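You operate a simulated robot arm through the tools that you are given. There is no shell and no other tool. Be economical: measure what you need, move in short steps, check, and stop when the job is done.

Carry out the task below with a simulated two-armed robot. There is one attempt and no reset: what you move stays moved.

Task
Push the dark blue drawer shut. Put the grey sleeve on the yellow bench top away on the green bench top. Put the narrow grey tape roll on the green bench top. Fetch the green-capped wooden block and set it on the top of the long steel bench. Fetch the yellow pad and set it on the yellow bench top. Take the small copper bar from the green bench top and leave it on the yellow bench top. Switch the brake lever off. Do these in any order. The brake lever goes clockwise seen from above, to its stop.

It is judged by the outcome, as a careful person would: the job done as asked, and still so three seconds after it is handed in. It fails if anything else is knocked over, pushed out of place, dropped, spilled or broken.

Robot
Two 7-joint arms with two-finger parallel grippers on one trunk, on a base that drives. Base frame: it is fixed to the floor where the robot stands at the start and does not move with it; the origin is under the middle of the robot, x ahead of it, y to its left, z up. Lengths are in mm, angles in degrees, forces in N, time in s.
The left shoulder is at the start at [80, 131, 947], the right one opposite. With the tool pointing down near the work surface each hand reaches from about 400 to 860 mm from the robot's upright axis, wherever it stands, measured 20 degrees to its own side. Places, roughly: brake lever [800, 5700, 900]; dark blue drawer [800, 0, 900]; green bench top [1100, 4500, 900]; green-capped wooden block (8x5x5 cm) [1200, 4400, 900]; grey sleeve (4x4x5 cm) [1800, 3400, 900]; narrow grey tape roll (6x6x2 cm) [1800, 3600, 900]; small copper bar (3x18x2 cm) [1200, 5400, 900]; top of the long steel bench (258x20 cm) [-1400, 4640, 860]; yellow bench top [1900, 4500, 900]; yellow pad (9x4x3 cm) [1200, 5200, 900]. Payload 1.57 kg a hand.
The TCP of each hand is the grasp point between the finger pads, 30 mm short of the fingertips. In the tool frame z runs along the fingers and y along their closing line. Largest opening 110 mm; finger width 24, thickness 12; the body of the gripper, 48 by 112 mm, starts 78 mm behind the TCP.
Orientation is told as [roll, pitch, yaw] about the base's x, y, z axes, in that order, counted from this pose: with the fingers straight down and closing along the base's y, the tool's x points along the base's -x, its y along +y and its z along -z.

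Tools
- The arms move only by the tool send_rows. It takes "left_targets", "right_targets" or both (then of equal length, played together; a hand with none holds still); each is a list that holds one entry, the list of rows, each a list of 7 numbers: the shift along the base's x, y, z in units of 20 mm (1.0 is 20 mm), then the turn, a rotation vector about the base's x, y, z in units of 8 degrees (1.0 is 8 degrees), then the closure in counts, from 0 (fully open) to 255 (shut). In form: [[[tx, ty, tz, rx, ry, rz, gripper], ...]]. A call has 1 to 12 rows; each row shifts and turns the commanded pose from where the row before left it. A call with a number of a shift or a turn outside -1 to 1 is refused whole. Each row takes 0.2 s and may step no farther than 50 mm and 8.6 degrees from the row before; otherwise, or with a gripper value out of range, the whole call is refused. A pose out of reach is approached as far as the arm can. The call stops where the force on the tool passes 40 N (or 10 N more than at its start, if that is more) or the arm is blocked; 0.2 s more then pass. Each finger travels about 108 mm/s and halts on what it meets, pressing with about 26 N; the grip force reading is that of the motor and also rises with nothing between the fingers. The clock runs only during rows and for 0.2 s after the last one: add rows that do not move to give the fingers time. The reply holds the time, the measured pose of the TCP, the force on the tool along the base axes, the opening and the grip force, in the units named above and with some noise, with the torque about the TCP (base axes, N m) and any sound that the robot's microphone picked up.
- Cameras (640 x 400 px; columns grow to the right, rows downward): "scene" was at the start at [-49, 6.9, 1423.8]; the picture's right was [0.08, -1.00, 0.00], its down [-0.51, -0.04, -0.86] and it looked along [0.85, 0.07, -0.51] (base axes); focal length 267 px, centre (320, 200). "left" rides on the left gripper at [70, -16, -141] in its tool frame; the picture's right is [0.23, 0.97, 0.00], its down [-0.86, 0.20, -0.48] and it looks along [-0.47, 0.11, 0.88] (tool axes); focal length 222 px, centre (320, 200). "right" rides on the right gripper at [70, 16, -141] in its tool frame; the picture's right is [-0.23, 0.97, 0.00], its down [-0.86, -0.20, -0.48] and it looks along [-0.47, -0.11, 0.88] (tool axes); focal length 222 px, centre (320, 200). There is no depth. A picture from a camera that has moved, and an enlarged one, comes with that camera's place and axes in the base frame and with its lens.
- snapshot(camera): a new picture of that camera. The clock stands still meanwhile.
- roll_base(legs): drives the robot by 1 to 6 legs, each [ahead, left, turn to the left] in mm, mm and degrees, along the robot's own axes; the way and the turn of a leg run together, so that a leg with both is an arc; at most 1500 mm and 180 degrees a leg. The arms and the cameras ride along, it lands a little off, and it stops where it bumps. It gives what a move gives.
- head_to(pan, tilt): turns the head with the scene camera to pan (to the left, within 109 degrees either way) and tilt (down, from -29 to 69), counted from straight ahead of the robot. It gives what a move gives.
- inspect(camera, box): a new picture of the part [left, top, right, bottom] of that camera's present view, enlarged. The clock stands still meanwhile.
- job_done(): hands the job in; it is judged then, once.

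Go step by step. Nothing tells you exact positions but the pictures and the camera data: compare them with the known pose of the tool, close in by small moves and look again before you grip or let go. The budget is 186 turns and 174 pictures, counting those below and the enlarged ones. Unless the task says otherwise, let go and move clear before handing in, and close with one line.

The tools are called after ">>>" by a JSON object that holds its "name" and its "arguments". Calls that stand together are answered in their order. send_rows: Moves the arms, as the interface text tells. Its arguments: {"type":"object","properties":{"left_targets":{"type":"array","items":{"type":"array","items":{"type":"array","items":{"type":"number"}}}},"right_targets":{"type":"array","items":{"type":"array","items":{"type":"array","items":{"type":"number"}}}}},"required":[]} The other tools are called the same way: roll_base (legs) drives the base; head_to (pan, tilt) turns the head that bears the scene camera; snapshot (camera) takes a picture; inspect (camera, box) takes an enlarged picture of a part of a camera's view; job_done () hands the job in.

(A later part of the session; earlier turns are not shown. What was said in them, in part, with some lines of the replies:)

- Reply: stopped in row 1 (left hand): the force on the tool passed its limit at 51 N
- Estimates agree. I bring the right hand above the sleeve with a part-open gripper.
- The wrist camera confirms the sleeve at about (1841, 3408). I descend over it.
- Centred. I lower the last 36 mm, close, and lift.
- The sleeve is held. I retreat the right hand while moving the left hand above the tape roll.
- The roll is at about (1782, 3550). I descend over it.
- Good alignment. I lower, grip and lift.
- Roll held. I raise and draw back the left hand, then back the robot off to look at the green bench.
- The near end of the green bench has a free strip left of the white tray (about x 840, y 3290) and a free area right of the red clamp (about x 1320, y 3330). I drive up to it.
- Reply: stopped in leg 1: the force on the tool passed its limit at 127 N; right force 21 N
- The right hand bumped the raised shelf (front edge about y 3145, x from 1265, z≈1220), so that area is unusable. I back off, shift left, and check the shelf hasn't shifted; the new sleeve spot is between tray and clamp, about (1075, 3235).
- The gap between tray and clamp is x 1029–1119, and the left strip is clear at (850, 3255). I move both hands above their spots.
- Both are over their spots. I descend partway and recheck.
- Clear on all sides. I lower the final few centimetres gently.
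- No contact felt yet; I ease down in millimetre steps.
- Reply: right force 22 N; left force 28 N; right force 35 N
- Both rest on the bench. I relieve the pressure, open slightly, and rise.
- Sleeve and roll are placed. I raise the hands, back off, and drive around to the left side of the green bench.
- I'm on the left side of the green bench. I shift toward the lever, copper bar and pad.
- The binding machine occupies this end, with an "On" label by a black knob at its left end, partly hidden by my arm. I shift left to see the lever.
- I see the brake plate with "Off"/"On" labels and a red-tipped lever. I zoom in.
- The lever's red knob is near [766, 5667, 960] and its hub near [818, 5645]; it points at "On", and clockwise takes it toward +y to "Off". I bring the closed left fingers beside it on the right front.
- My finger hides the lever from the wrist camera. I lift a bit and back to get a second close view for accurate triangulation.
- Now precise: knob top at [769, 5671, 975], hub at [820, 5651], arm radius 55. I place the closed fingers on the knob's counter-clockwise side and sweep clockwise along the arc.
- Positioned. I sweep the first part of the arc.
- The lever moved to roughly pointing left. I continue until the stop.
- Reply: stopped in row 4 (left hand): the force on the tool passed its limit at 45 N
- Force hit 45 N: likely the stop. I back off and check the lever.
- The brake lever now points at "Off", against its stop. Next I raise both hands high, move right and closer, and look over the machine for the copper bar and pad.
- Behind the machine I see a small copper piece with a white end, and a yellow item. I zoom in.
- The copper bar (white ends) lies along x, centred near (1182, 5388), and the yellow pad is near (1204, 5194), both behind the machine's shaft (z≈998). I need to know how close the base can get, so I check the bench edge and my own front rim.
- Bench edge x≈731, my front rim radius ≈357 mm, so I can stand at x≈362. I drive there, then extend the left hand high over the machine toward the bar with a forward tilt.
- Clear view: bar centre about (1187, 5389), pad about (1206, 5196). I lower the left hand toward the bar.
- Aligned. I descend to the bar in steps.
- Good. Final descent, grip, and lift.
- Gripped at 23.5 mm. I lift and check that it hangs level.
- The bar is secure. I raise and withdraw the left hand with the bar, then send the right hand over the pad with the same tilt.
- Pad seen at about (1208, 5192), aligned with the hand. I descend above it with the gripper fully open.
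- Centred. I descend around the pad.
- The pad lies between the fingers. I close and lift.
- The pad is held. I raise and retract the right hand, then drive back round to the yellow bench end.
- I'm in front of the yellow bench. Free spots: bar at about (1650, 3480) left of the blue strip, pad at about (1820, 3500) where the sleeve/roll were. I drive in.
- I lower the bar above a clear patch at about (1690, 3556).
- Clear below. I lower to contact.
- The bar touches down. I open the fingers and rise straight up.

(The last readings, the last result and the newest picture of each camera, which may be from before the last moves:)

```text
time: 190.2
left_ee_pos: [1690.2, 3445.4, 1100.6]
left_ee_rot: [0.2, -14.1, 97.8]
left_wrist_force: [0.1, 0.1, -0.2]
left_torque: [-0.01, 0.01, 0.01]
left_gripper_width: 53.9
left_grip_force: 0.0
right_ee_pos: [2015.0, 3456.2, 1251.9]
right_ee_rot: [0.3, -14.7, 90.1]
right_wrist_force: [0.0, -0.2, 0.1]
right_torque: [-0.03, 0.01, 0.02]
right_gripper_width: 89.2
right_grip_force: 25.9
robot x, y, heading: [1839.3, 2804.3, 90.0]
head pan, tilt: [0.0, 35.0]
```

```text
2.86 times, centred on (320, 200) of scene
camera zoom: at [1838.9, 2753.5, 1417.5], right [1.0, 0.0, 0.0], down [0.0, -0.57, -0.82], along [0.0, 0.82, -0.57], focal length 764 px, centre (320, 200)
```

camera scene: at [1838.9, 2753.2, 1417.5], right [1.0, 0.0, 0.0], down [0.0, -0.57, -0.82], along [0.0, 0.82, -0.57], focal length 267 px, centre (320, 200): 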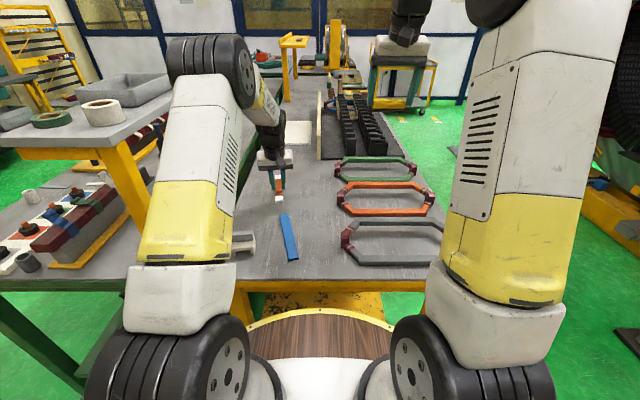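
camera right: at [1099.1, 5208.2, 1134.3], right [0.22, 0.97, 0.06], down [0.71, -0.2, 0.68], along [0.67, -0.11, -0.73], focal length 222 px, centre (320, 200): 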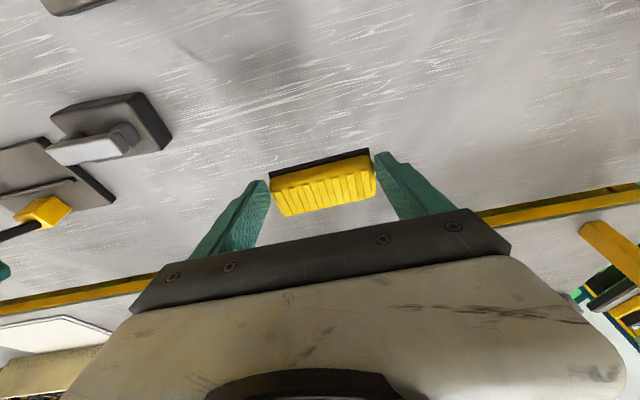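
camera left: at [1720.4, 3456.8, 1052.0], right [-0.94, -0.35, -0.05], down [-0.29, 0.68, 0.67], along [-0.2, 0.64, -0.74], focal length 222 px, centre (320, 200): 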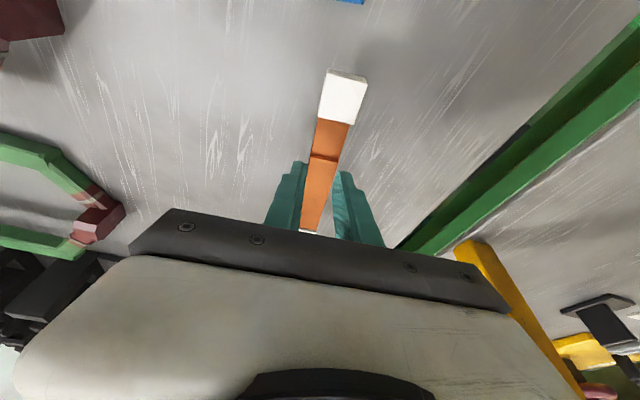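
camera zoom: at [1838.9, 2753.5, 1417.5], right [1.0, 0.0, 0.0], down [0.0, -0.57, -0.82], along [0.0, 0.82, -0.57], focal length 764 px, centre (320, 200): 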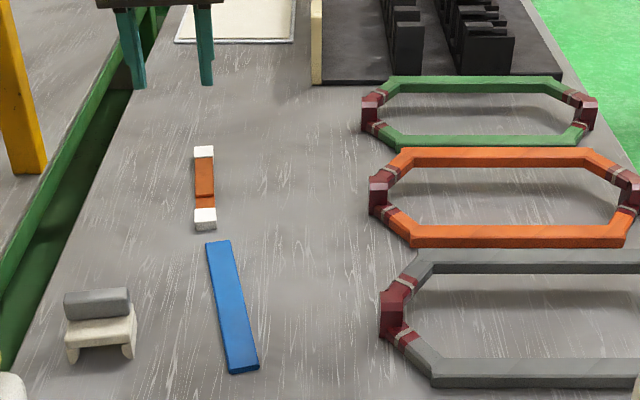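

The bar sits well. I withdraw the left hand and bring the pad over (1815, 3478).

>>> {"name": "send_rows", "arguments": {"left_targets": [[[0, -1, 1, 0, 0, 0, 130], [0, -1, 1, 0, 0, 0, 130], [0, -1, 1, 0, 0, 0, 130], [0, -1, 1, 0, 0, 0, 130], [0, -1, 1, 0, 0, 0, 130], [0, -1, 1, 0, 0, 0, 60], [0, -1, 0.5, 0, 0, 0, 0], [-0.3, -0.5, 0, 0, 0, 0, 0], [-0.3, 0, 0, 0, 0, 0, 0], [-0.3, 0, 0, 0, 0, 0, 0], [-0.3, 0, 0, 0, 0, 0, 0], [-0.3, 0, 0, 0, 0, 0, 0]]], "right_targets": [[[0, 0.1, -0.5, 0, 0, 0, 255], [0, 0.1, -0.5, 0, 0, 0, 255], [-1, 0.1, -0.5, 0, 0, 0, 255], [-1, 0.1, -0.5, 0, 0, 0, 255], [-1, 0.1, -0.5, 0, 0, 0, 255], [-1, 0.1, -0.5, 0, 0, 0, 255], [-1, 0.1, -0.5, 0, 0, 0, 255], [-1, 0.1, -0.5, 0, 0, 0, 255], [-1, 0.1, -0.8, 0, 0, 0, 255], [-1, 0, -0.8, 0, 0, 0, 255], [-1, 0, -0.8, 0, 0, 0, 255], [-1, 0, -0.8, 0, 0, 0, 255]]]}}

>>> {"name": "snapshot", "arguments": {"camera": "right"}}

>>> {"name": "inspect", "arguments": {"camera": "scene", "box": [220, 130, 420, 270]}}

```text
time: 192.8
left_ee_pos: [1659.3, 3295.6, 1231.4]
left_ee_rot: [0.2, -14.1, 97.7]
left_wrist_force: [-0.3, 0.0, -0.6]
left_torque: [0.0, 0.05, -0.03]
left_gripper_width: 110.0
left_grip_force: 0.1
right_ee_pos: [1815.6, 3473.4, 1106.2]
right_ee_rot: [0.2, -14.7, 89.9]
right_wrist_force: [-0.3, -0.2, 0.2]
right_torque: [-0.02, 0.02, 0.02]
right_gripper_width: 89.3
right_grip_force: 26.2
robot x, y, heading: [1838.2, 2806.7, 90.0]
head pan, tilt: [0.0, 35.0]
```

```text
81 pictures are left
camera right: at [1800.9, 3371.0, 1223.9], right [-0.97, 0.22, 0.06], down [0.2, 0.71, 0.68], along [0.11, 0.67, -0.73], focal length 222 px, centre (320, 200)
```

right: 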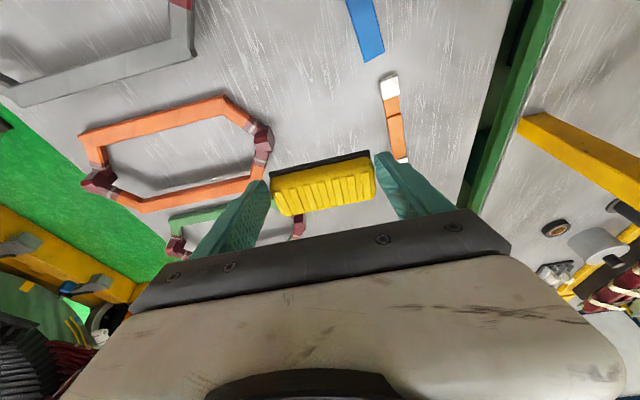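

```text
2.86 times, centred on (320, 200) of scene
camera zoom: at [1839.1, 2753.1, 1417.5], right [1.0, 0.0, 0.0], down [0.0, -0.57, -0.82], along [0.0, 0.82, -0.57], focal length 764 px, centre (320, 200)
```

zoom: 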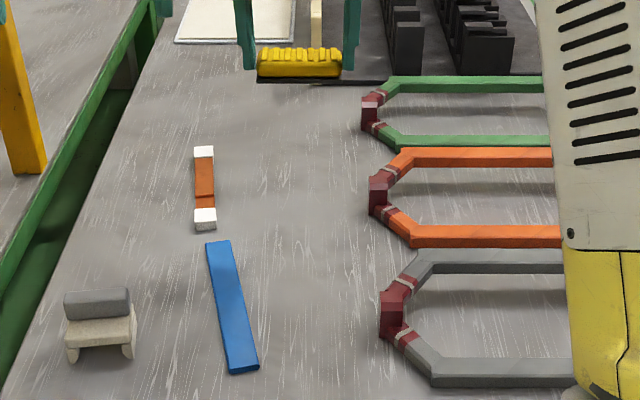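

Clear to descend.

>>> {"name": "send_rows", "arguments": {"right_targets": [[[0, 0, -0.95, 0, 0, 0, 255], [0, 0, -0.95, 0, 0, 0, 255], [0, 0, -0.95, 0, 0, 0, 255], [0, 0, -0.95, 0, 0, 0, 255], [0, 0, -0.95, 0, 0, 0, 255], [0, 0, -0.95, 0, 0, 0, 255], [0, 0, -0.95, 0, 0, 0, 255], [0, 0, -0.95, 0, 0, 0, 255], [0, 0, -0.95, 0, 0, 0, 255]]]}}

>>> {"name": "snapshot", "arguments": {"camera": "right"}}

>>> {"name": "inspect", "arguments": {"camera": "scene", "box": [220, 130, 420, 270]}}

```text
time: 194.8
left_ee_pos: [1659.7, 3295.2, 1229.9]
left_ee_rot: [0.3, -14.0, 97.7]
left_wrist_force: [-0.4, -0.1, -0.2]
left_torque: [0.0, 0.01, -0.01]
left_gripper_width: 110.1
left_grip_force: 0.2
right_ee_pos: [1814.9, 3473.5, 937.7]
right_ee_rot: [0.4, -14.7, 89.9]
right_wrist_force: [0.5, -0.1, -1.1]
right_torque: [-0.03, -0.01, 0.01]
right_gripper_width: 89.1
right_grip_force: 26.1
robot x, y, heading: [1838.2, 2801.4, 90.0]
head pan, tilt: [0.0, 35.0]
```

```text
79 pictures are left
camera right: at [1800.3, 3370.4, 1054.1], right [-0.97, 0.22, 0.06], down [0.2, 0.71, 0.68], along [0.1, 0.67, -0.73], focal length 222 px, centre (320, 200)
```

right: 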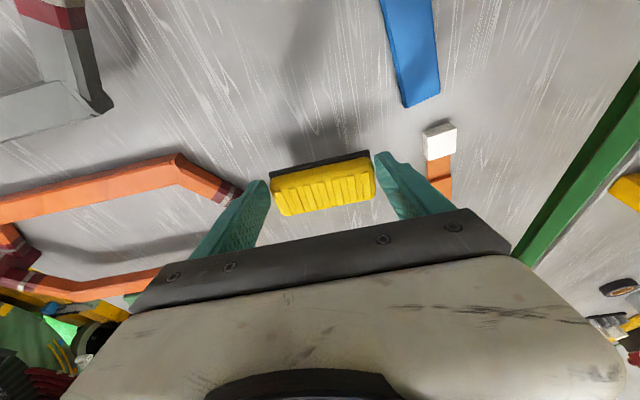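

```text
2.86 times, centred on (320, 200) of scene
camera zoom: at [1838.9, 2753.1, 1417.5], right [1.0, 0.0, 0.0], down [0.0, -0.57, -0.82], along [0.0, 0.82, -0.57], focal length 764 px, centre (320, 200)
```

zoom: 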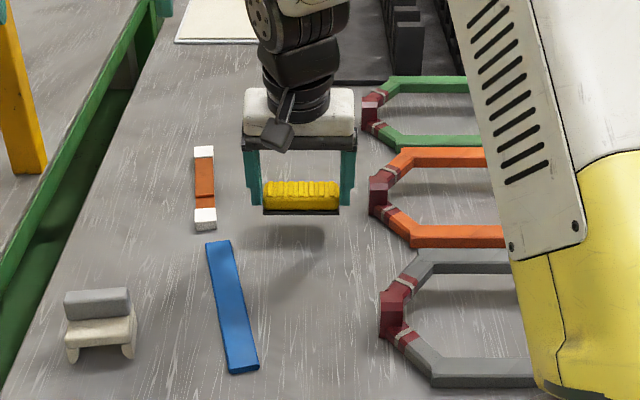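

Room on both sides. I lower to contact.

>>> {"name": "send_rows", "arguments": {"right_targets": [[[-0.25, 0, -0.7, 0, 0, 0, 255], [0, 0, -0.7, 0, 0, 0, 255], [0, 0, -0.1, 0, 0, 0, 255]]]}}

>>> {"name": "send_rows", "arguments": {"right_targets": [[[0, 0, -0.1, 0, 0, 0, 255]]]}}

```text
time: 195.6
left_ee_pos: [1660.2, 3295.2, 1230.2]
left_ee_rot: [0.2, -14.0, 97.7]
left_wrist_force: [-0.1, 0.4, -1.5]
left_torque: [-0.03, 0.01, -0.03]
left_gripper_width: 110.1
left_grip_force: 0.1
right_ee_pos: [1809.7, 3473.3, 906.6]
right_ee_rot: [0.4, -14.7, 90.0]
right_wrist_force: [0.2, -0.4, -1.2]
right_torque: [-0.01, -0.01, -0.01]
right_gripper_width: 89.2
right_grip_force: 26.3
robot x, y, heading: [1834.8, 2805.5, 90.1]
head pan, tilt: [0.0, 35.0]
```

```text
time: 196.0
left_ee_pos: [1660.8, 3295.7, 1231.0]
left_ee_rot: [0.3, -14.1, 97.8]
left_wrist_force: [0.2, -0.6, -0.6]
left_torque: [-0.06, 0.01, 0.0]
left_gripper_width: 109.9
left_grip_force: 0.1
right_ee_pos: [1810.7, 3473.8, 905.1]
right_ee_rot: [0.2, -14.8, 90.0]
right_wrist_force: [0.6, -1.9, 6.5]
right_torque: [0.2, -0.35, -0.1]
right_gripper_width: 89.2
right_grip_force: 26.0
robot x, y, heading: [1838.3, 2804.4, 90.0]
head pan, tilt: [0.0, 35.0]
```

Contact. I release fully and rise.

>>> {"name": "send_rows", "arguments": {"right_targets": [[[0, 0, 0, 0, 0, 0, 0], [0, 0, 0, 0, 0, 0, 0], [0, 0, 1, 0, 0, 0, 0], [0, 0, 1, 0, 0, 0, 0], [0, 0, 1, 0, 0, 0, 0], [0, 0, 1, 0, 0, 0, 0], [0, -0.5, 1, 0, 0, 0, 0], [0, -1, 1, 0, 0, 0, 0], [0, -1, 1, 0, 0, 0, 0], [0.5, -1, 1, 0, 0, 0, 0], [0.5, -1, 1, 0, 0, 0, 0], [0.5, -1, 1, 0, 0, 0, 0]]]}}

>>> {"name": "inspect", "arguments": {"camera": "scene", "box": [220, 130, 420, 270]}}

```text
time: 198.6
left_ee_pos: [1660.3, 3295.1, 1231.1]
left_ee_rot: [0.2, -14.0, 97.7]
left_wrist_force: [-0.3, 0.3, -0.9]
left_torque: [-0.01, -0.03, 0.0]
left_gripper_width: 110.0
left_grip_force: 0.1
right_ee_pos: [1840.8, 3362.9, 1104.3]
right_ee_rot: [0.3, -14.7, 89.9]
right_wrist_force: [-0.6, 0.0, 0.0]
right_torque: [0.0, -0.02, -0.01]
right_gripper_width: 110.1
right_grip_force: 0.1
robot x, y, heading: [1840.4, 2805.5, 89.8]
head pan, tilt: [0.0, 35.0]
```

```text
2.86 times, centred on (320, 200) of scene
camera zoom: at [1838.7, 2753.4, 1417.5], right [1.0, 0.0, 0.0], down [0.0, -0.57, -0.82], along [0.0, 0.82, -0.57], focal length 764 px, centre (320, 200)
```

zoom: 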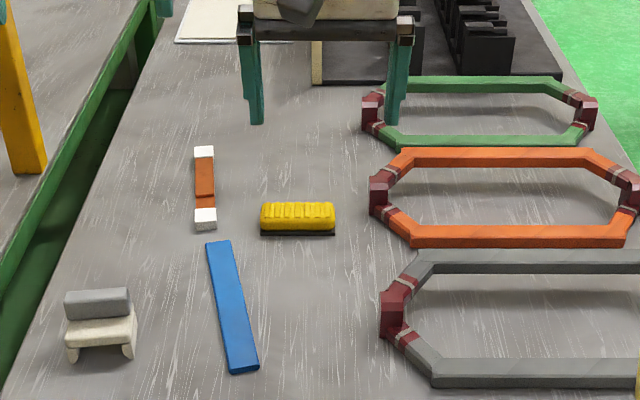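

Pad and bar are on the yellow bench. Now I raise the right hand and drive back round to the green bench's left side for the green-capped block near (1246, 4450).

>>> {"name": "send_rows", "arguments": {"right_targets": [[[0.5, -0.5, 1, 0, 0, 0, 0], [0.5, -0.5, 1, 0, 0, 0, 0], [0.5, -0.5, 1, 0, 0, 0, 0], [0.5, -0.5, 1, 0, 0, 0, 0], [0.5, -0.5, 1, 0, 0, 0, 0], [0.5, -0.5, 1, 0, 0, 0, 0], [0.5, -0.5, 0.5, 0, 0, 0, 0]]]}}

>>> {"name": "roll_base", "arguments": {"legs": [[-510, 0, 0], [0, 1500, 0], [0, 220, 0], [1500, 0, 0], [760, 0, 0], [0, 0, -90]]}}

>>> {"name": "snapshot", "arguments": {"camera": "scene"}}

>>> {"name": "inspect", "arguments": {"camera": "scene", "box": [220, 110, 420, 250]}}

```text
time: 200.2
left_ee_pos: [1661.4, 3295.4, 1230.3]
left_ee_rot: [0.3, -14.0, 97.7]
left_wrist_force: [-0.3, -0.5, -0.4]
left_torque: [-0.01, 0.0, -0.02]
left_gripper_width: 110.0
left_grip_force: 0.1
right_ee_pos: [1910.8, 3293.9, 1236.5]
right_ee_rot: [0.2, -14.7, 90.0]
right_wrist_force: [0.1, -0.4, -0.8]
right_torque: [-0.01, 0.0, -0.01]
right_gripper_width: 110.0
right_grip_force: 0.1
robot x, y, heading: [1839.4, 2812.3, 90.1]
head pan, tilt: [0.0, 35.0]
```

```text
time: 226.1
left_ee_pos: [628.8, 4715.4, 1230.1]
left_ee_rot: [0.3, -14.0, 6.3]
left_wrist_force: [0.2, 0.5, -0.6]
left_torque: [0.02, 0.03, 0.0]
left_gripper_width: 110.1
left_grip_force: 0.0
right_ee_pos: [621.9, 4465.2, 1236.0]
right_ee_rot: [0.3, -14.7, -1.4]
right_wrist_force: [-0.6, 0.4, 0.7]
right_torque: [0.01, 0.0, -0.02]
right_gripper_width: 110.1
right_grip_force: 0.1
robot x, y, heading: [135.9, 4552.3, -1.3]
head pan, tilt: [0.0, 35.0]
```

```text
76 pictures are left
camera scene: at [84.3, 4551.8, 1417.5], right [-0.03, -1.0, 0.0], down [-0.57, 0.01, -0.82], along [0.82, -0.02, -0.57], focal length 267 px, centre (320, 200)
```

scene: 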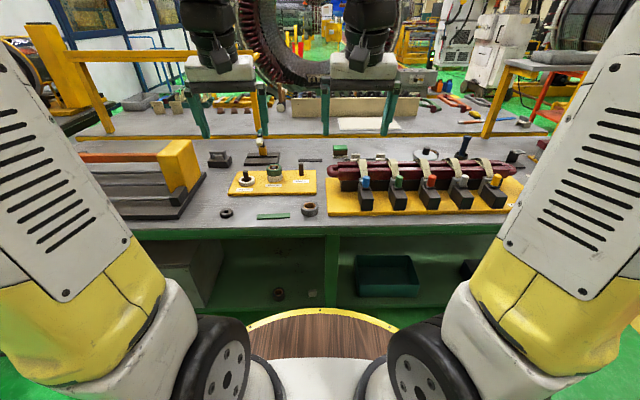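

```text
2.86 times, centred on (320, 180) of scene
camera zoom: at [84.3, 4551.8, 1417.5], right [-0.03, -1.0, 0.0], down [-0.57, 0.01, -0.82], along [0.82, -0.02, -0.57], focal length 764 px, centre (320, 257)
```

zoom: 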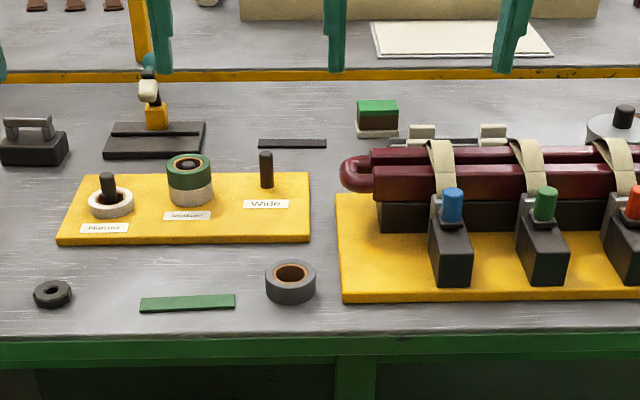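

The green-capped block is near (1238, 4431), with a grey clip close on its right. I drive in and look from above with the right hand's camera.

>>> {"name": "roll_base", "arguments": {"legs": [[0, 15, 1.3], [222, 0, 0]]}}

>>> {"name": "send_rows", "arguments": {"right_targets": [[[1, -0.1, 0, 0, -0.5, 0, 0], [1, -0.1, 0, 0, -0.5, 0, 0], [1, -0.1, 0, 0, 0, 0, 0], [1, -0.1, 0, 0, 0, 0, 0], [1, -0.1, 0, 0, 0, 0, 0], [1, -0.1, 0, 0, 0, 0, 0], [1, -0.1, 0, 0, 0, 0, 0], [1, -0.1, 0, 0, 0, 0, 0], [1, -0.1, 0, 0, 0, 0, 0], [1, -0.1, 0, 0, 0, 0, 0], [1, -0.1, 0, 0, 0, 0, 0], [1, -0.1, 0, 0, 0, 0, 0]]]}}

>>> {"name": "snapshot", "arguments": {"camera": "right"}}

>>> {"name": "inspect", "arguments": {"camera": "scene", "box": [240, 110, 440, 250]}}

```text
time: 228.1
left_ee_pos: [847.7, 4740.7, 1230.5]
left_ee_rot: [0.2, -14.0, 7.5]
left_wrist_force: [-0.1, -0.3, -0.2]
left_torque: [0.0, -0.03, 0.02]
left_gripper_width: 110.0
left_grip_force: 0.1
right_ee_pos: [844.6, 4490.7, 1234.8]
right_ee_rot: [0.3, -14.7, -0.2]
right_wrist_force: [-0.9, -0.3, 0.4]
right_torque: [0.01, -0.03, 0.0]
right_gripper_width: 109.9
right_grip_force: 0.1
robot x, y, heading: [356.4, 4564.3, -0.2]
head pan, tilt: [0.0, 35.0]
```

```text
time: 230.7
left_ee_pos: [847.3, 4740.5, 1230.2]
left_ee_rot: [0.3, -14.0, 7.5]
left_wrist_force: [-0.6, 0.3, 0.1]
left_torque: [-0.02, -0.07, 0.02]
left_gripper_width: 110.0
left_grip_force: 0.2
right_ee_pos: [1084.1, 4466.1, 1236.2]
right_ee_rot: [0.3, -22.7, -0.3]
right_wrist_force: [0.2, 0.5, 0.0]
right_torque: [0.03, -0.02, -0.02]
right_gripper_width: 110.2
right_grip_force: 0.1
robot x, y, heading: [353.9, 4565.1, -0.1]
head pan, tilt: [0.0, 35.0]
```

```text
74 pictures are left
camera right: at [966.2, 4484.0, 1337.2], right [0.21, 0.97, 0.09], down [0.6, -0.21, 0.77], along [0.77, -0.11, -0.63], focal length 222 px, centre (320, 200)
```

right: 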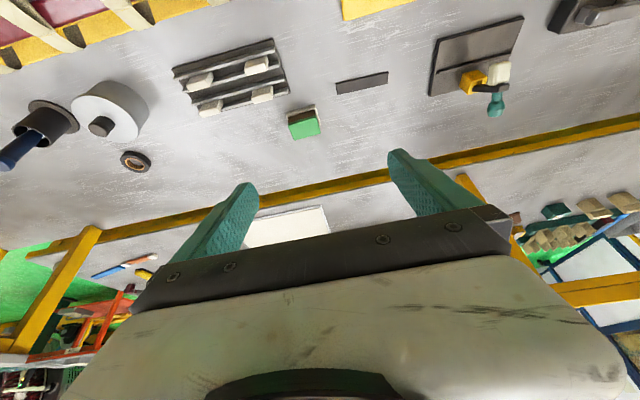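

```text
2.86 times, centred on (340, 180) of scene
camera zoom: at [305.5, 4565.2, 1417.5], right [0.0, -1.0, 0.0], down [-0.57, 0.0, -0.82], along [0.82, 0.0, -0.57], focal length 764 px, centre (263, 257)
```

zoom: 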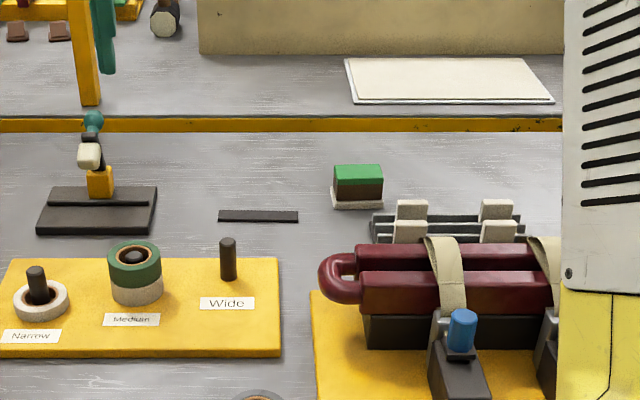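

I bring the right camera closer over the block for its outline.

>>> {"name": "send_rows", "arguments": {"right_targets": [[[0.5, -0.15, -1, 0, 0, 0, 0], [0.5, -0.15, -1, 0, 0, 0, 0], [0.5, -0.15, -1, 0, 0, 0, 0], [0.5, -0.15, -1, 0, 0, 0, 0], [0.5, -0.15, -1, 0, 0, 0, 0], [0.5, -0.15, -1, 0, 0, 0, 0], [0.5, -0.15, -1, 0, 0, 0, 0], [0.5, -0.15, -1, 0, 0, 0, 0]]]}}

>>> {"name": "inspect", "arguments": {"camera": "right", "box": [160, 40, 440, 215]}}

>>> {"name": "inspect", "arguments": {"camera": "scene", "box": [320, 130, 420, 200]}}

```text
time: 232.5
left_ee_pos: [847.3, 4739.7, 1230.8]
left_ee_rot: [0.1, -13.9, 7.5]
left_wrist_force: [0.5, -0.7, 1.0]
left_torque: [-0.01, -0.02, -0.02]
left_gripper_width: 109.8
left_grip_force: 0.1
right_ee_pos: [1164.9, 4443.9, 1075.2]
right_ee_rot: [0.3, -22.7, -0.3]
right_wrist_force: [-0.3, -0.5, -0.1]
right_torque: [0.01, 0.0, 0.02]
right_gripper_width: 110.1
right_grip_force: 0.1
robot x, y, heading: [359.4, 4565.1, -0.2]
head pan, tilt: [0.0, 35.0]
```

```text
2.29 times, centred on (300, 128) of right
camera zoom: at [1045.6, 4459.7, 1177.1], right [0.21, 0.97, 0.09], down [0.6, -0.21, 0.77], along [0.77, -0.11, -0.63], focal length 508 px, centre (366, 366)
```

zoom: 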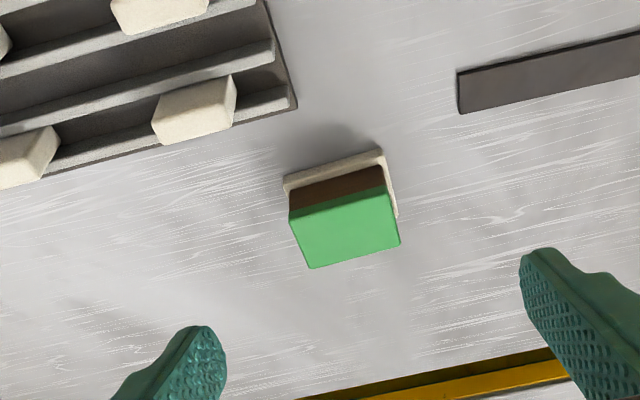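

```text
5.71 times, centred on (370, 165) of scene
camera zoom: at [305.6, 4565.2, 1417.5], right [0.0, -1.0, 0.0], down [-0.57, 0.0, -0.82], along [0.82, 0.0, -0.57], focal length 1528 px, centre (34, 400)
```

zoom: 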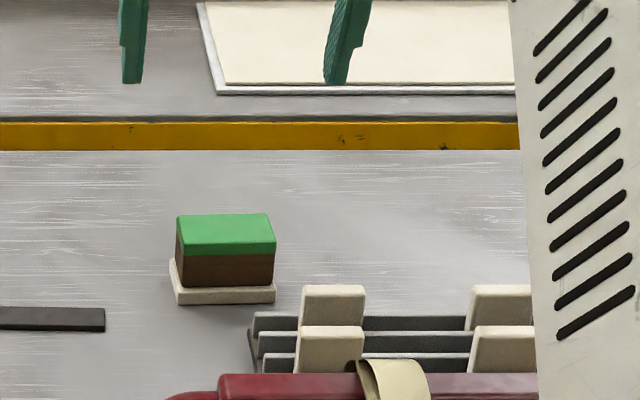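

The block: cap centre (1233, 4432), top z≈916, about 63 mm wide in y, on a slightly wider white base. The rack's corner at (1168, 4418) leaves room, so I'll grip across y. I move above it.

>>> {"name": "send_rows", "arguments": {"right_targets": [[[0.62, -0.12, -0.8, 0, 0, 0, 0], [0.62, -0.12, -0.8, 0, 0, 0, 0], [0.62, -0.12, -0.8, 0, 0, 0, 0], [0.62, -0.12, -0.8, 0, 0, 0, 0], [0.62, -0.12, -0.8, 0, 0, 0, 0]]]}}

>>> {"name": "snapshot", "arguments": {"camera": "right"}}

>>> {"name": "inspect", "arguments": {"camera": "scene", "box": [300, 110, 440, 208]}}

```text
time: 233.7
left_ee_pos: [848.7, 4741.4, 1230.8]
left_ee_rot: [0.2, -14.0, 7.6]
left_wrist_force: [-0.4, 0.8, -0.2]
left_torque: [0.01, 0.0, 0.0]
left_gripper_width: 110.0
left_grip_force: 0.1
right_ee_pos: [1226.6, 4430.0, 995.8]
right_ee_rot: [0.4, -22.7, -0.2]
right_wrist_force: [0.1, -0.6, 0.2]
right_torque: [0.01, 0.0, 0.01]
right_gripper_width: 110.2
right_grip_force: 0.2
robot x, y, heading: [355.5, 4565.3, -0.3]
head pan, tilt: [0.0, 35.0]
```

```text
70 pictures are left
camera right: at [1107.3, 4447.3, 1096.6], right [0.21, 0.97, 0.09], down [0.6, -0.21, 0.77], along [0.77, -0.11, -0.63], focal length 222 px, centre (320, 200)
```

right: 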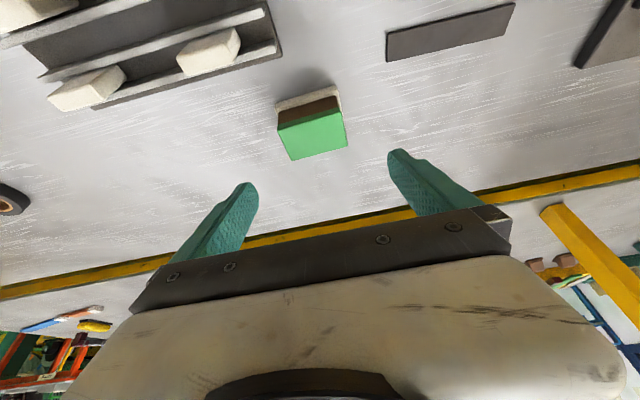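

```text
4.08 times, centred on (370, 159) of scene
camera zoom: at [305.6, 4565.2, 1417.5], right [0.0, -1.0, 0.0], down [-0.57, 0.0, -0.82], along [0.82, 0.0, -0.57], focal length 1091 px, centre (116, 367)
```

zoom: 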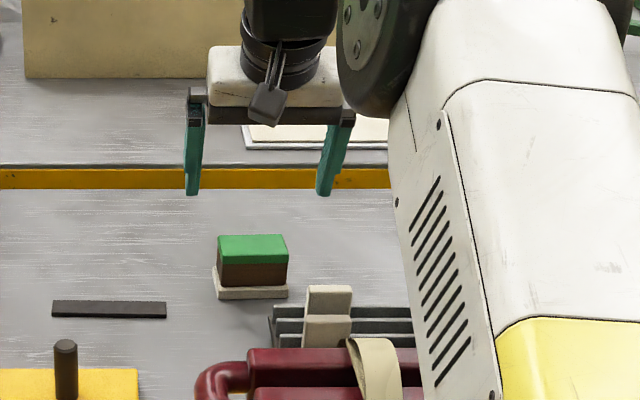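

Aligned. I descend around the block.

>>> {"name": "send_rows", "arguments": {"right_targets": [[[0, 0.1, -0.85, 0, 0, 0, 0], [0, 0, -0.85, 0, 0, 0, 0], [0, 0, -0.85, 0, 0, 0, 0], [0, 0, -0.85, 0, 0, 0, 0], [0, 0, -0.8, 0, 0, 0, 0]]]}}

>>> {"name": "snapshot", "arguments": {"camera": "right"}}

>>> {"name": "inspect", "arguments": {"camera": "scene", "box": [300, 110, 440, 208]}}

```text
time: 234.9
left_ee_pos: [847.5, 4740.8, 1230.3]
left_ee_rot: [0.1, -14.0, 7.5]
left_wrist_force: [-0.7, 0.2, -0.4]
left_torque: [0.04, -0.04, 0.03]
left_gripper_width: 110.1
left_grip_force: 0.0
right_ee_pos: [1226.1, 4431.5, 911.4]
right_ee_rot: [0.2, -22.7, -0.2]
right_wrist_force: [-0.5, 0.2, 0.1]
right_torque: [-0.02, -0.03, -0.02]
right_gripper_width: 110.1
right_grip_force: 0.0
robot x, y, heading: [358.2, 4569.1, -0.4]
head pan, tilt: [0.0, 35.0]
```

```text
68 pictures are left
camera right: at [1107.8, 4449.5, 1013.2], right [0.21, 0.97, 0.09], down [0.6, -0.21, 0.77], along [0.77, -0.11, -0.63], focal length 222 px, centre (320, 200)
```

right: 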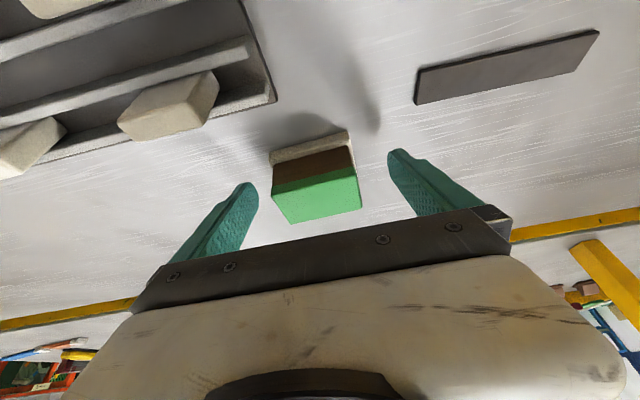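

```text
4.08 times, centred on (370, 159) of scene
camera zoom: at [305.7, 4565.2, 1417.5], right [0.0, -1.0, 0.0], down [-0.57, 0.0, -0.82], along [0.82, 0.0, -0.57], focal length 1091 px, centre (116, 367)
```

zoom: 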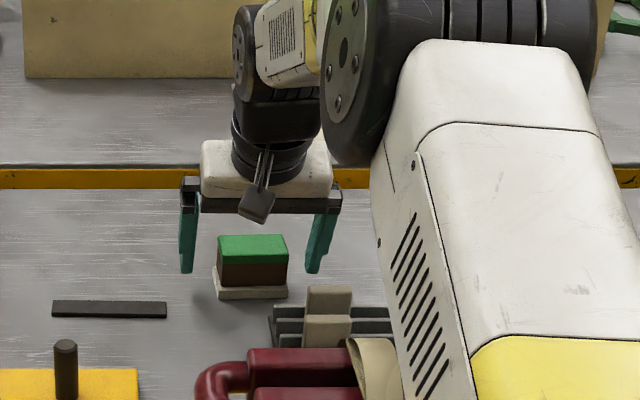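

Fingers are either side of the block. I close and lift a little.

>>> {"name": "send_rows", "arguments": {"right_targets": [[[0, 0, 0, 0, 0, 0, 255], [0, 0, 0, 0, 0, 0, 255], [0, 0, 0, 0, 0, 0, 255], [0, 0, 0.5, 0, 0, 0, 255], [0, 0, 1, 0, 0, 0, 255], [0, 0, 1, 0, 0, 0, 255], [0, 0, 1, 0, 0, 0, 255]]]}}

>>> {"name": "snapshot", "arguments": {"camera": "right"}}

>>> {"name": "inspect", "arguments": {"camera": "scene", "box": [300, 110, 440, 208]}}

```text
time: 236.5
left_ee_pos: [847.7, 4740.9, 1231.6]
left_ee_rot: [0.2, -14.0, 7.5]
left_wrist_force: [-0.6, 0.5, -0.3]
left_torque: [0.0, 0.05, -0.03]
left_gripper_width: 110.0
left_grip_force: 0.1
right_ee_pos: [1227.1, 4432.7, 980.9]
right_ee_rot: [0.3, -22.7, -0.4]
right_wrist_force: [-0.2, -1.0, -0.7]
right_torque: [0.0, 0.02, -0.05]
right_gripper_width: 63.4
right_grip_force: 26.3
robot x, y, heading: [356.7, 4564.5, 0.0]
head pan, tilt: [0.0, 35.0]
```

```text
66 pictures are left
camera right: at [1107.8, 4449.5, 1083.3], right [0.21, 0.97, 0.09], down [0.6, -0.2, 0.77], along [0.77, -0.11, -0.63], focal length 222 px, centre (320, 200)
```

right: 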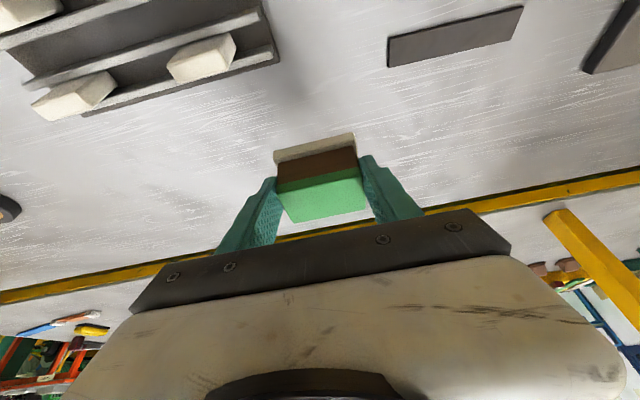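

```text
4.08 times, centred on (370, 159) of scene
camera zoom: at [306.0, 4565.2, 1417.5], right [0.0, -1.0, 0.0], down [-0.57, 0.0, -0.82], along [0.82, 0.0, -0.57], focal length 1091 px, centre (116, 367)
```

zoom: 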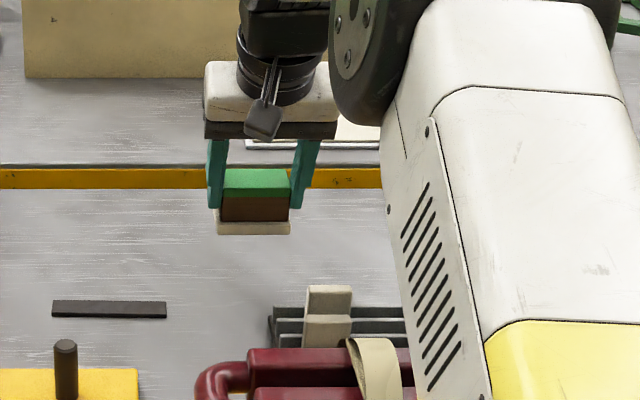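

The block is held. I raise and retract it, then back away and turn to face the steel bench by the wall.

>>> {"name": "send_rows", "arguments": {"right_targets": [[[0, 0, 1, 0, 0, 0, 255], [0, 0, 1, 0, 0, 0, 255], [0, 0, 1, 0, 0, 0, 255], [-0.5, 0, 1, 0, 0, 0, 255], [-1, 0, 1, 0, 0, 0, 255], [-1, 0, 1, 0, 0, 0, 255], [-1, 0, 1, 0, 0, 0, 255], [-1, 0, 1, 0, 0, 0, 255], [-1, 0, 1, 0, 0, 0, 255], [-1, 0, 1, 0, 0, 0, 255], [-1, 0, 1, 0, 0, 0, 255], [-1, 0, 1, 0, 0, 0, 255]]]}}

>>> {"name": "roll_base", "arguments": {"legs": [[-400, 0, 0], [0, 0, 90], [0, 0, 90]]}}

>>> {"name": "head_to", "arguments": {"pan": 0, "tilt": 25}}

>>> {"name": "snapshot", "arguments": {"camera": "scene"}}

```text
time: 239.1
left_ee_pos: [846.9, 4740.0, 1230.4]
left_ee_rot: [0.3, -14.0, 7.5]
left_wrist_force: [0.5, 1.0, 0.5]
left_torque: [-0.01, 0.04, 0.01]
left_gripper_width: 110.0
left_grip_force: 0.0
right_ee_pos: [1056.8, 4434.0, 1221.9]
right_ee_rot: [0.3, -22.7, -0.2]
right_wrist_force: [-0.5, 0.0, -0.1]
right_torque: [0.02, 0.02, -0.02]
right_gripper_width: 63.2
right_grip_force: 26.0
robot x, y, heading: [356.0, 4566.0, -0.2]
head pan, tilt: [0.0, 35.0]
```

```text
time: 249.3
left_ee_pos: [-532.3, 4379.5, 1230.7]
left_ee_rot: [0.3, -14.0, -171.0]
left_wrist_force: [0.2, 0.8, -0.1]
left_torque: [-0.01, -0.03, 0.02]
left_gripper_width: 109.7
left_grip_force: 0.0
right_ee_pos: [-750.0, 4680.8, 1221.9]
right_ee_rot: [0.2, -22.8, -178.8]
right_wrist_force: [-1.0, 1.5, -0.7]
right_torque: [0.0, -0.01, -0.03]
right_gripper_width: 63.0
right_grip_force: 26.0
robot x, y, heading: [-49.1, 4563.6, -178.4]
head pan, tilt: [0.0, 35.0]
```

```text
time: 250.0
left_ee_pos: [-531.8, 4379.9, 1230.0]
left_ee_rot: [0.3, -14.1, -171.0]
left_wrist_force: [-0.5, -0.1, 0.6]
left_torque: [0.05, -0.02, -0.03]
left_gripper_width: 110.2
left_grip_force: 0.0
right_ee_pos: [-748.5, 4680.2, 1221.3]
right_ee_rot: [0.2, -22.6, -178.8]
right_wrist_force: [-0.8, 0.0, 0.1]
right_torque: [-0.03, 0.0, -0.02]
right_gripper_width: 63.0
right_grip_force: 25.3
robot x, y, heading: [-45.4, 4567.3, -178.9]
head pan, tilt: [0.0, 25.0]
```

```text
64 pictures are left
camera scene: at [1.9, 4567.6, 1433.2], right [-0.02, 1.0, 0.0], down [0.42, 0.01, -0.91], along [-0.91, -0.02, -0.42], focal length 267 px, centre (320, 200)
```

scene: 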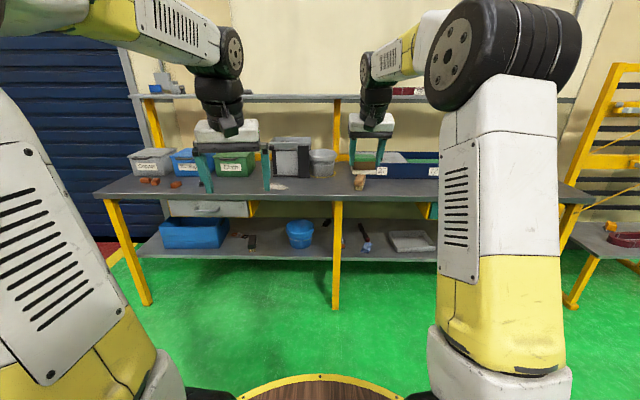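

The long steel bench is ahead: front edge about x −1275, with bins at the back. I zoom to pick a free spot.

>>> {"name": "inspect", "arguments": {"camera": "scene", "box": [240, 130, 440, 230]}}

>>> {"name": "inspect", "arguments": {"camera": "scene", "box": [90, 130, 290, 230]}}

```text
3.20 times, centred on (340, 180) of scene
camera zoom: at [1.9, 4567.6, 1433.2], right [-0.02, 1.0, 0.0], down [0.42, 0.01, -0.91], along [-0.91, -0.02, -0.42], focal length 855 px, centre (256, 264)
```

zoom: 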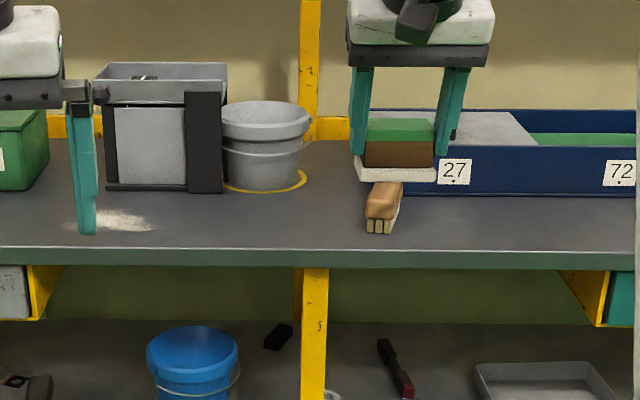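

```text
3.20 times, centred on (190, 180) of scene
camera zoom: at [1.9, 4567.6, 1433.2], right [-0.02, 1.0, 0.0], down [0.42, 0.01, -0.91], along [-0.91, -0.02, -0.42], focal length 855 px, centre (736, 264)
```

zoom: 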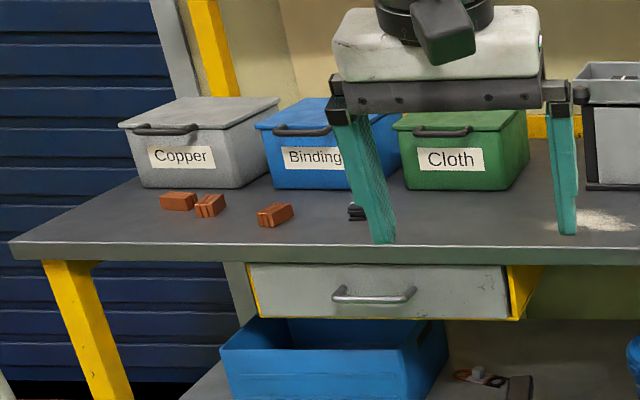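

A free spot lies at about (−1375, 4640), between the white patch and the brush. I drive up to it.

>>> {"name": "roll_base", "arguments": {"legs": [[0, 0, -1.1], [560, 0, 0]]}}

>>> {"name": "head_to", "arguments": {"pan": 0, "tilt": 35}}

>>> {"name": "snapshot", "arguments": {"camera": "scene"}}

>>> {"name": "snapshot", "arguments": {"camera": "right"}}

```text
time: 253.6
left_ee_pos: [-1092.7, 4385.5, 1231.2]
left_ee_rot: [0.2, -14.0, -172.0]
left_wrist_force: [0.7, 0.3, 0.4]
left_torque: [-0.01, 0.01, 0.0]
left_gripper_width: 110.2
left_grip_force: 0.0
right_ee_pos: [-1304.8, 4692.6, 1221.2]
right_ee_rot: [0.3, -22.8, -179.8]
right_wrist_force: [-0.3, -0.3, -0.9]
right_torque: [0.0, 0.0, -0.01]
right_gripper_width: 62.8
right_grip_force: 26.4
robot x, y, heading: [-602.8, 4566.8, -179.7]
head pan, tilt: [0.0, 25.0]
```

```text
time: 254.3
left_ee_pos: [-1092.2, 4385.0, 1230.9]
left_ee_rot: [0.2, -14.0, -172.0]
left_wrist_force: [0.4, 0.7, 0.3]
left_torque: [0.0, 0.05, 0.01]
left_gripper_width: 109.9
left_grip_force: 0.2
right_ee_pos: [-1304.7, 4692.0, 1221.1]
right_ee_rot: [0.2, -22.7, -179.8]
right_wrist_force: [0.4, -0.1, 0.8]
right_torque: [0.0, 0.0, 0.01]
right_gripper_width: 63.3
right_grip_force: 25.9
robot x, y, heading: [-605.0, 4565.3, -179.7]
head pan, tilt: [0.0, 35.0]
```

```text
61 pictures are left
camera scene: at [-550.8, 4564.2, 1417.6], right [0.0, 1.0, 0.0], down [0.57, 0.0, -0.82], along [-0.82, 0.0, -0.57], focal length 267 px, centre (320, 200)
```

scene: 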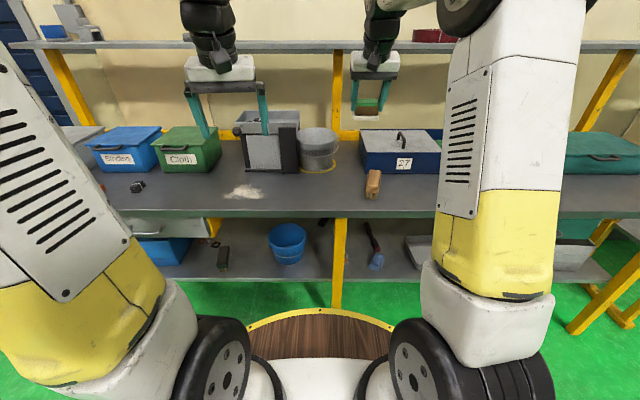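

```text
60 pictures are left
camera right: at [-1184.8, 4677.1, 1323.4], right [-0.2, -0.97, 0.09], down [-0.6, 0.2, 0.77], along [-0.77, 0.1, -0.63], focal length 222 px, centre (320, 200)
```

right: 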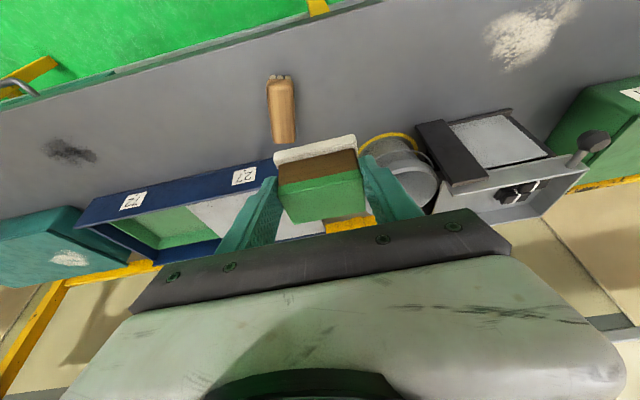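

Plenty of room. I move the block over (−1385, 4600) and lower it partway.

>>> {"name": "send_rows", "arguments": {"right_targets": [[[-0.45, -0.575, -1, 0, 0, 0, 255], [-0.45, -0.575, -1, 0, 0, 0, 255], [-0.45, -0.575, -1, 0, 0, 0, 255], [-0.45, -0.575, -1, 0, 0, 0, 255], [-0.45, -0.575, -1, 0, 0, 0, 255], [-0.45, -0.575, -1, 0, 0, 0, 255], [-0.45, -0.575, -1, 0, 0, 0, 255], [-0.45, -0.575, -1, 0, 0, 0, 255], [0, 0, -1, 0, 0, 0, 255], [0, 0, -1, 0, 0, 0, 255], [0, 0, -1, 0, 0, 0, 255], [0, 0, -1, 0, 0, 0, 255]]]}}

>>> {"name": "snapshot", "arguments": {"camera": "right"}}

>>> {"name": "inspect", "arguments": {"camera": "scene", "box": [240, 100, 440, 240]}}

```text
time: 256.9
left_ee_pos: [-1093.4, 4384.6, 1230.3]
left_ee_rot: [0.2, -14.0, -172.1]
left_wrist_force: [-0.1, -0.2, -0.4]
left_torque: [0.0, -0.01, 0.01]
left_gripper_width: 110.0
left_grip_force: 0.1
right_ee_pos: [-1376.1, 4598.8, 981.8]
right_ee_rot: [0.4, -22.7, -179.9]
right_wrist_force: [0.2, 0.7, -1.0]
right_torque: [0.01, -0.01, -0.03]
right_gripper_width: 63.2
right_grip_force: 26.4
robot x, y, heading: [-605.2, 4565.9, -179.6]
head pan, tilt: [0.0, 35.0]
```

```text
59 pictures are left
camera right: at [-1256.3, 4585.0, 1082.9], right [-0.2, -0.97, 0.09], down [-0.6, 0.2, 0.77], along [-0.77, 0.1, -0.63], focal length 222 px, centre (320, 200)
```

right: 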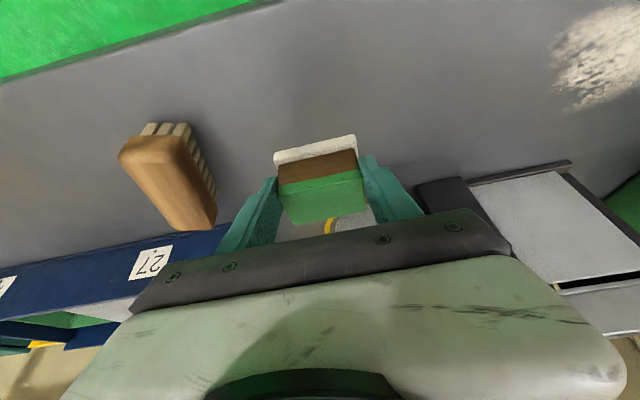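

```text
2.86 times, centred on (340, 170) of scene
camera zoom: at [-550.7, 4564.2, 1417.5], right [0.0, 1.0, 0.0], down [0.57, 0.0, -0.82], along [-0.82, 0.0, -0.57], focal length 764 px, centre (263, 286)
```

zoom: 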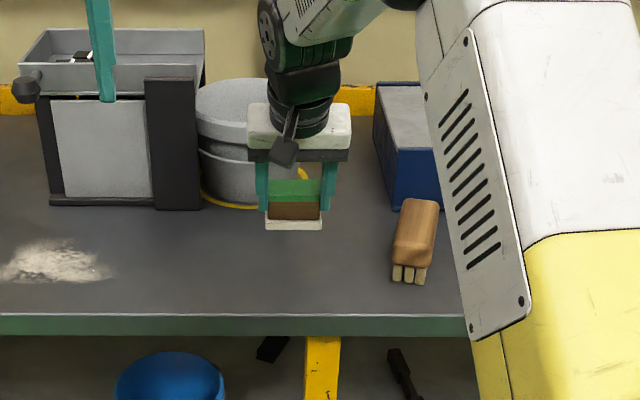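

Clear all round. I lower to just above the surface, then in small steps.

>>> {"name": "send_rows", "arguments": {"right_targets": [[[0, 0, -0.85, 0, 0, 0, 255], [0, 0, -0.85, 0, 0, 0, 255], [0, 0, -0.85, 0, 0, 0, 255], [0, 0, -0.6, 0, 0, 0, 255], [0, 0, -0.1, 0, 0, 0, 255], [0, 0, -0.1, 0, 0, 0, 255]]]}}

>>> {"name": "inspect", "arguments": {"camera": "scene", "box": [240, 100, 440, 240]}}

```text
time: 258.3
left_ee_pos: [-1092.8, 4385.1, 1230.3]
left_ee_rot: [0.2, -14.0, -172.0]
left_wrist_force: [0.2, 0.1, 0.0]
left_torque: [-0.03, -0.03, 0.01]
left_gripper_width: 110.2
left_grip_force: 0.0
right_ee_pos: [-1376.5, 4599.0, 915.3]
right_ee_rot: [0.3, -22.7, -179.8]
right_wrist_force: [0.4, 0.4, -0.9]
right_torque: [-0.01, 0.04, -0.03]
right_gripper_width: 63.1
right_grip_force: 26.5
robot x, y, heading: [-604.0, 4565.8, -179.4]
head pan, tilt: [0.0, 35.0]
```

```text
2.86 times, centred on (340, 170) of scene
camera zoom: at [-550.8, 4564.2, 1417.5], right [0.0, 1.0, 0.0], down [0.57, 0.0, -0.82], along [-0.82, 0.0, -0.57], focal length 764 px, centre (263, 286)
```

zoom: 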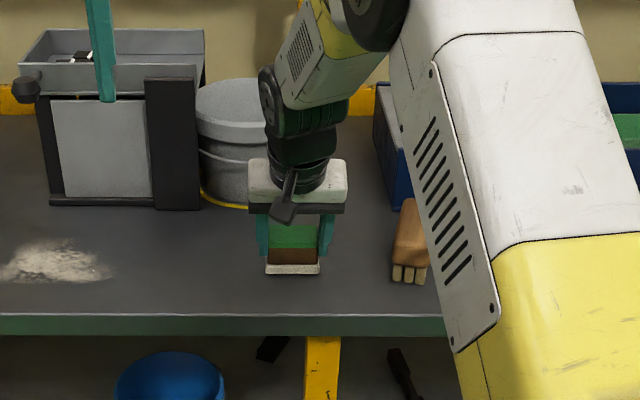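

>>> {"name": "send_rows", "arguments": {"right_targets": [[[0, 0, -0.2, 0, 0, 0, 255], [0, 0, -0.15, 0, 0, 0, 255]]]}}

>>> {"name": "send_rows", "arguments": {"right_targets": [[[0, 0, -0.1, 0, 0, 0, 255]]]}}

>>> {"name": "send_rows", "arguments": {"right_targets": [[[0, 0, -0.1, 0, 0, 0, 255]]]}}

```text
time: 258.9
left_ee_pos: [-1090.9, 4385.9, 1232.3]
left_ee_rot: [0.2, -14.2, -172.0]
left_wrist_force: [0.1, -0.3, 0.1]
left_torque: [-0.04, -0.01, 0.04]
left_gripper_width: 110.0
left_grip_force: 0.1
right_ee_pos: [-1377.5, 4599.4, 911.3]
right_ee_rot: [0.4, -23.0, -179.9]
right_wrist_force: [6.3, 2.0, 23.4]
right_torque: [0.17, -0.08, -0.08]
right_gripper_width: 63.4
right_grip_force: 26.0
robot x, y, heading: [-599.8, 4566.6, -179.7]
head pan, tilt: [0.0, 35.0]
```

```text
time: 259.3
left_ee_pos: [-1092.4, 4385.4, 1231.6]
left_ee_rot: [0.2, -14.1, -172.0]
left_wrist_force: [0.5, 0.2, 1.3]
left_torque: [-0.03, 0.03, 0.03]
left_gripper_width: 110.0
left_grip_force: 0.0
right_ee_pos: [-1376.9, 4600.9, 908.0]
right_ee_rot: [0.3, -23.1, -179.9]
right_wrist_force: [-0.6, 1.4, 25.5]
right_torque: [0.1, 0.26, -0.01]
right_gripper_width: 63.4
right_grip_force: 26.3
robot x, y, heading: [-605.9, 4566.6, -179.7]
head pan, tilt: [0.0, 35.0]
```

```text
time: 259.7
left_ee_pos: [-1090.9, 4384.4, 1231.0]
left_ee_rot: [0.2, -14.1, -172.0]
left_wrist_force: [-0.2, -0.1, 0.5]
left_torque: [-0.01, 0.0, 0.02]
left_gripper_width: 110.1
left_grip_force: 0.0
right_ee_pos: [-1375.2, 4599.2, 905.7]
right_ee_rot: [0.4, -23.0, -179.9]
right_wrist_force: [-4.5, 0.7, 26.7]
right_torque: [-0.03, 0.17, 0.05]
right_gripper_width: 63.5
right_grip_force: 26.3
robot x, y, heading: [-604.7, 4564.8, -179.5]
head pan, tilt: [0.0, 35.0]
```

The block is firmly on the surface. I release and rise.

>>> {"name": "send_rows", "arguments": {"right_targets": [[[0, 0, 0.1, 0, 0, 0, 255], [0, 0, 0, 0, 0, 0, 30], [0, 0, 0, 0, 0, 0, 30], [0, 0, 1, 0, 0, 0, 30], [0, 0, 1, 0, 0, 0, 30], [0, 0, 1, 0, 0, 0, 30], [0, 0, 1, 0, 0, 0, 30], [0.5, 0, 1, 0, 0, 0, 30], [1, 0, 1, 0, 0, 0, 30], [1, 0, 1, 0, 0, 0, 30], [1, 0, 1, 0, 0, 0, 30], [1, 0, 1, 0, 0, 0, 30]]]}}

>>> {"name": "inspect", "arguments": {"camera": "scene", "box": [240, 100, 440, 240]}}

```text
time: 262.3
left_ee_pos: [-1093.8, 4384.6, 1230.7]
left_ee_rot: [0.3, -14.0, -172.0]
left_wrist_force: [-0.4, -0.5, 0.1]
left_torque: [0.03, -0.05, -0.02]
left_gripper_width: 109.8
left_grip_force: 0.0
right_ee_pos: [-1285.7, 4599.2, 1084.6]
right_ee_rot: [0.3, -22.6, -179.9]
right_wrist_force: [-0.7, -0.6, -0.5]
right_torque: [0.03, -0.02, -0.02]
right_gripper_width: 96.9
right_grip_force: 0.0
robot x, y, heading: [-605.6, 4564.9, -179.4]
head pan, tilt: [0.0, 35.0]
```

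```text
2.86 times, centred on (340, 170) of scene
camera zoom: at [-551.1, 4564.1, 1417.5], right [0.0, 1.0, 0.0], down [0.57, 0.0, -0.82], along [-0.82, 0.0, -0.57], focal length 764 px, centre (263, 286)
```

zoom: 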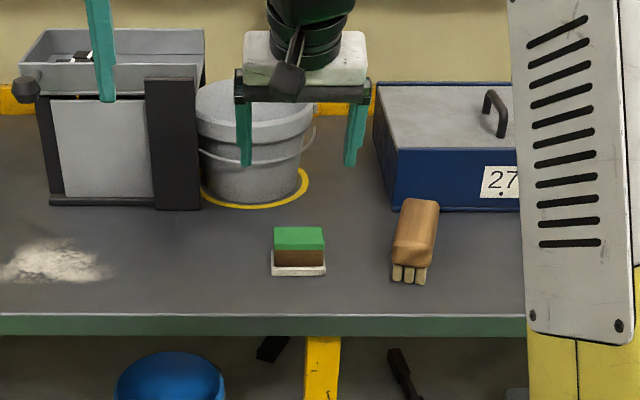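

The block stands on the steel bench and all tasks are complete. I back clear and take one last look.

>>> {"name": "roll_base", "arguments": {"legs": [[-300, 0, 0]]}}

>>> {"name": "snapshot", "arguments": {"camera": "scene"}}

```text
time: 264.4
left_ee_pos: [-791.5, 4386.2, 1231.0]
left_ee_rot: [0.2, -14.0, -171.8]
left_wrist_force: [0.3, -0.4, 0.3]
left_torque: [-0.02, -0.03, 0.0]
left_gripper_width: 110.0
left_grip_force: 0.1
right_ee_pos: [-985.5, 4598.4, 1085.5]
right_ee_rot: [0.3, -22.7, -179.6]
right_wrist_force: [-0.2, -0.5, 0.3]
right_torque: [0.02, 0.01, -0.02]
right_gripper_width: 97.0
right_grip_force: 0.0
robot x, y, heading: [-301.4, 4565.9, -179.5]
head pan, tilt: [0.0, 35.0]
```

```text
55 pictures are left
camera scene: at [-250.1, 4566.3, 1417.5], right [-0.01, 1.0, 0.0], down [0.57, 0.0, -0.82], along [-0.82, -0.01, -0.57], focal length 267 px, centre (320, 200)
```

scene: 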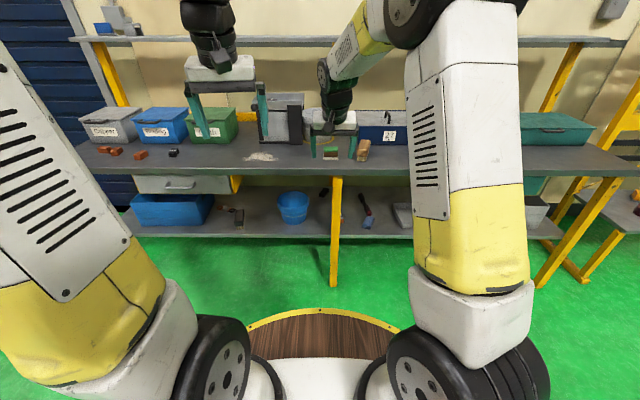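

Everything is in place and both hands are empty and clear, so I hand the job in.

>>> {"name": "job_done", "arguments": {}}

```text
The job is handed in.
```

All seven tasks are done and handed in. While I was placing things on the green bench, the right hand bumped the raised shelf above its near end (127 N), but later pictures show the shelf and the rolls on it unmoved.
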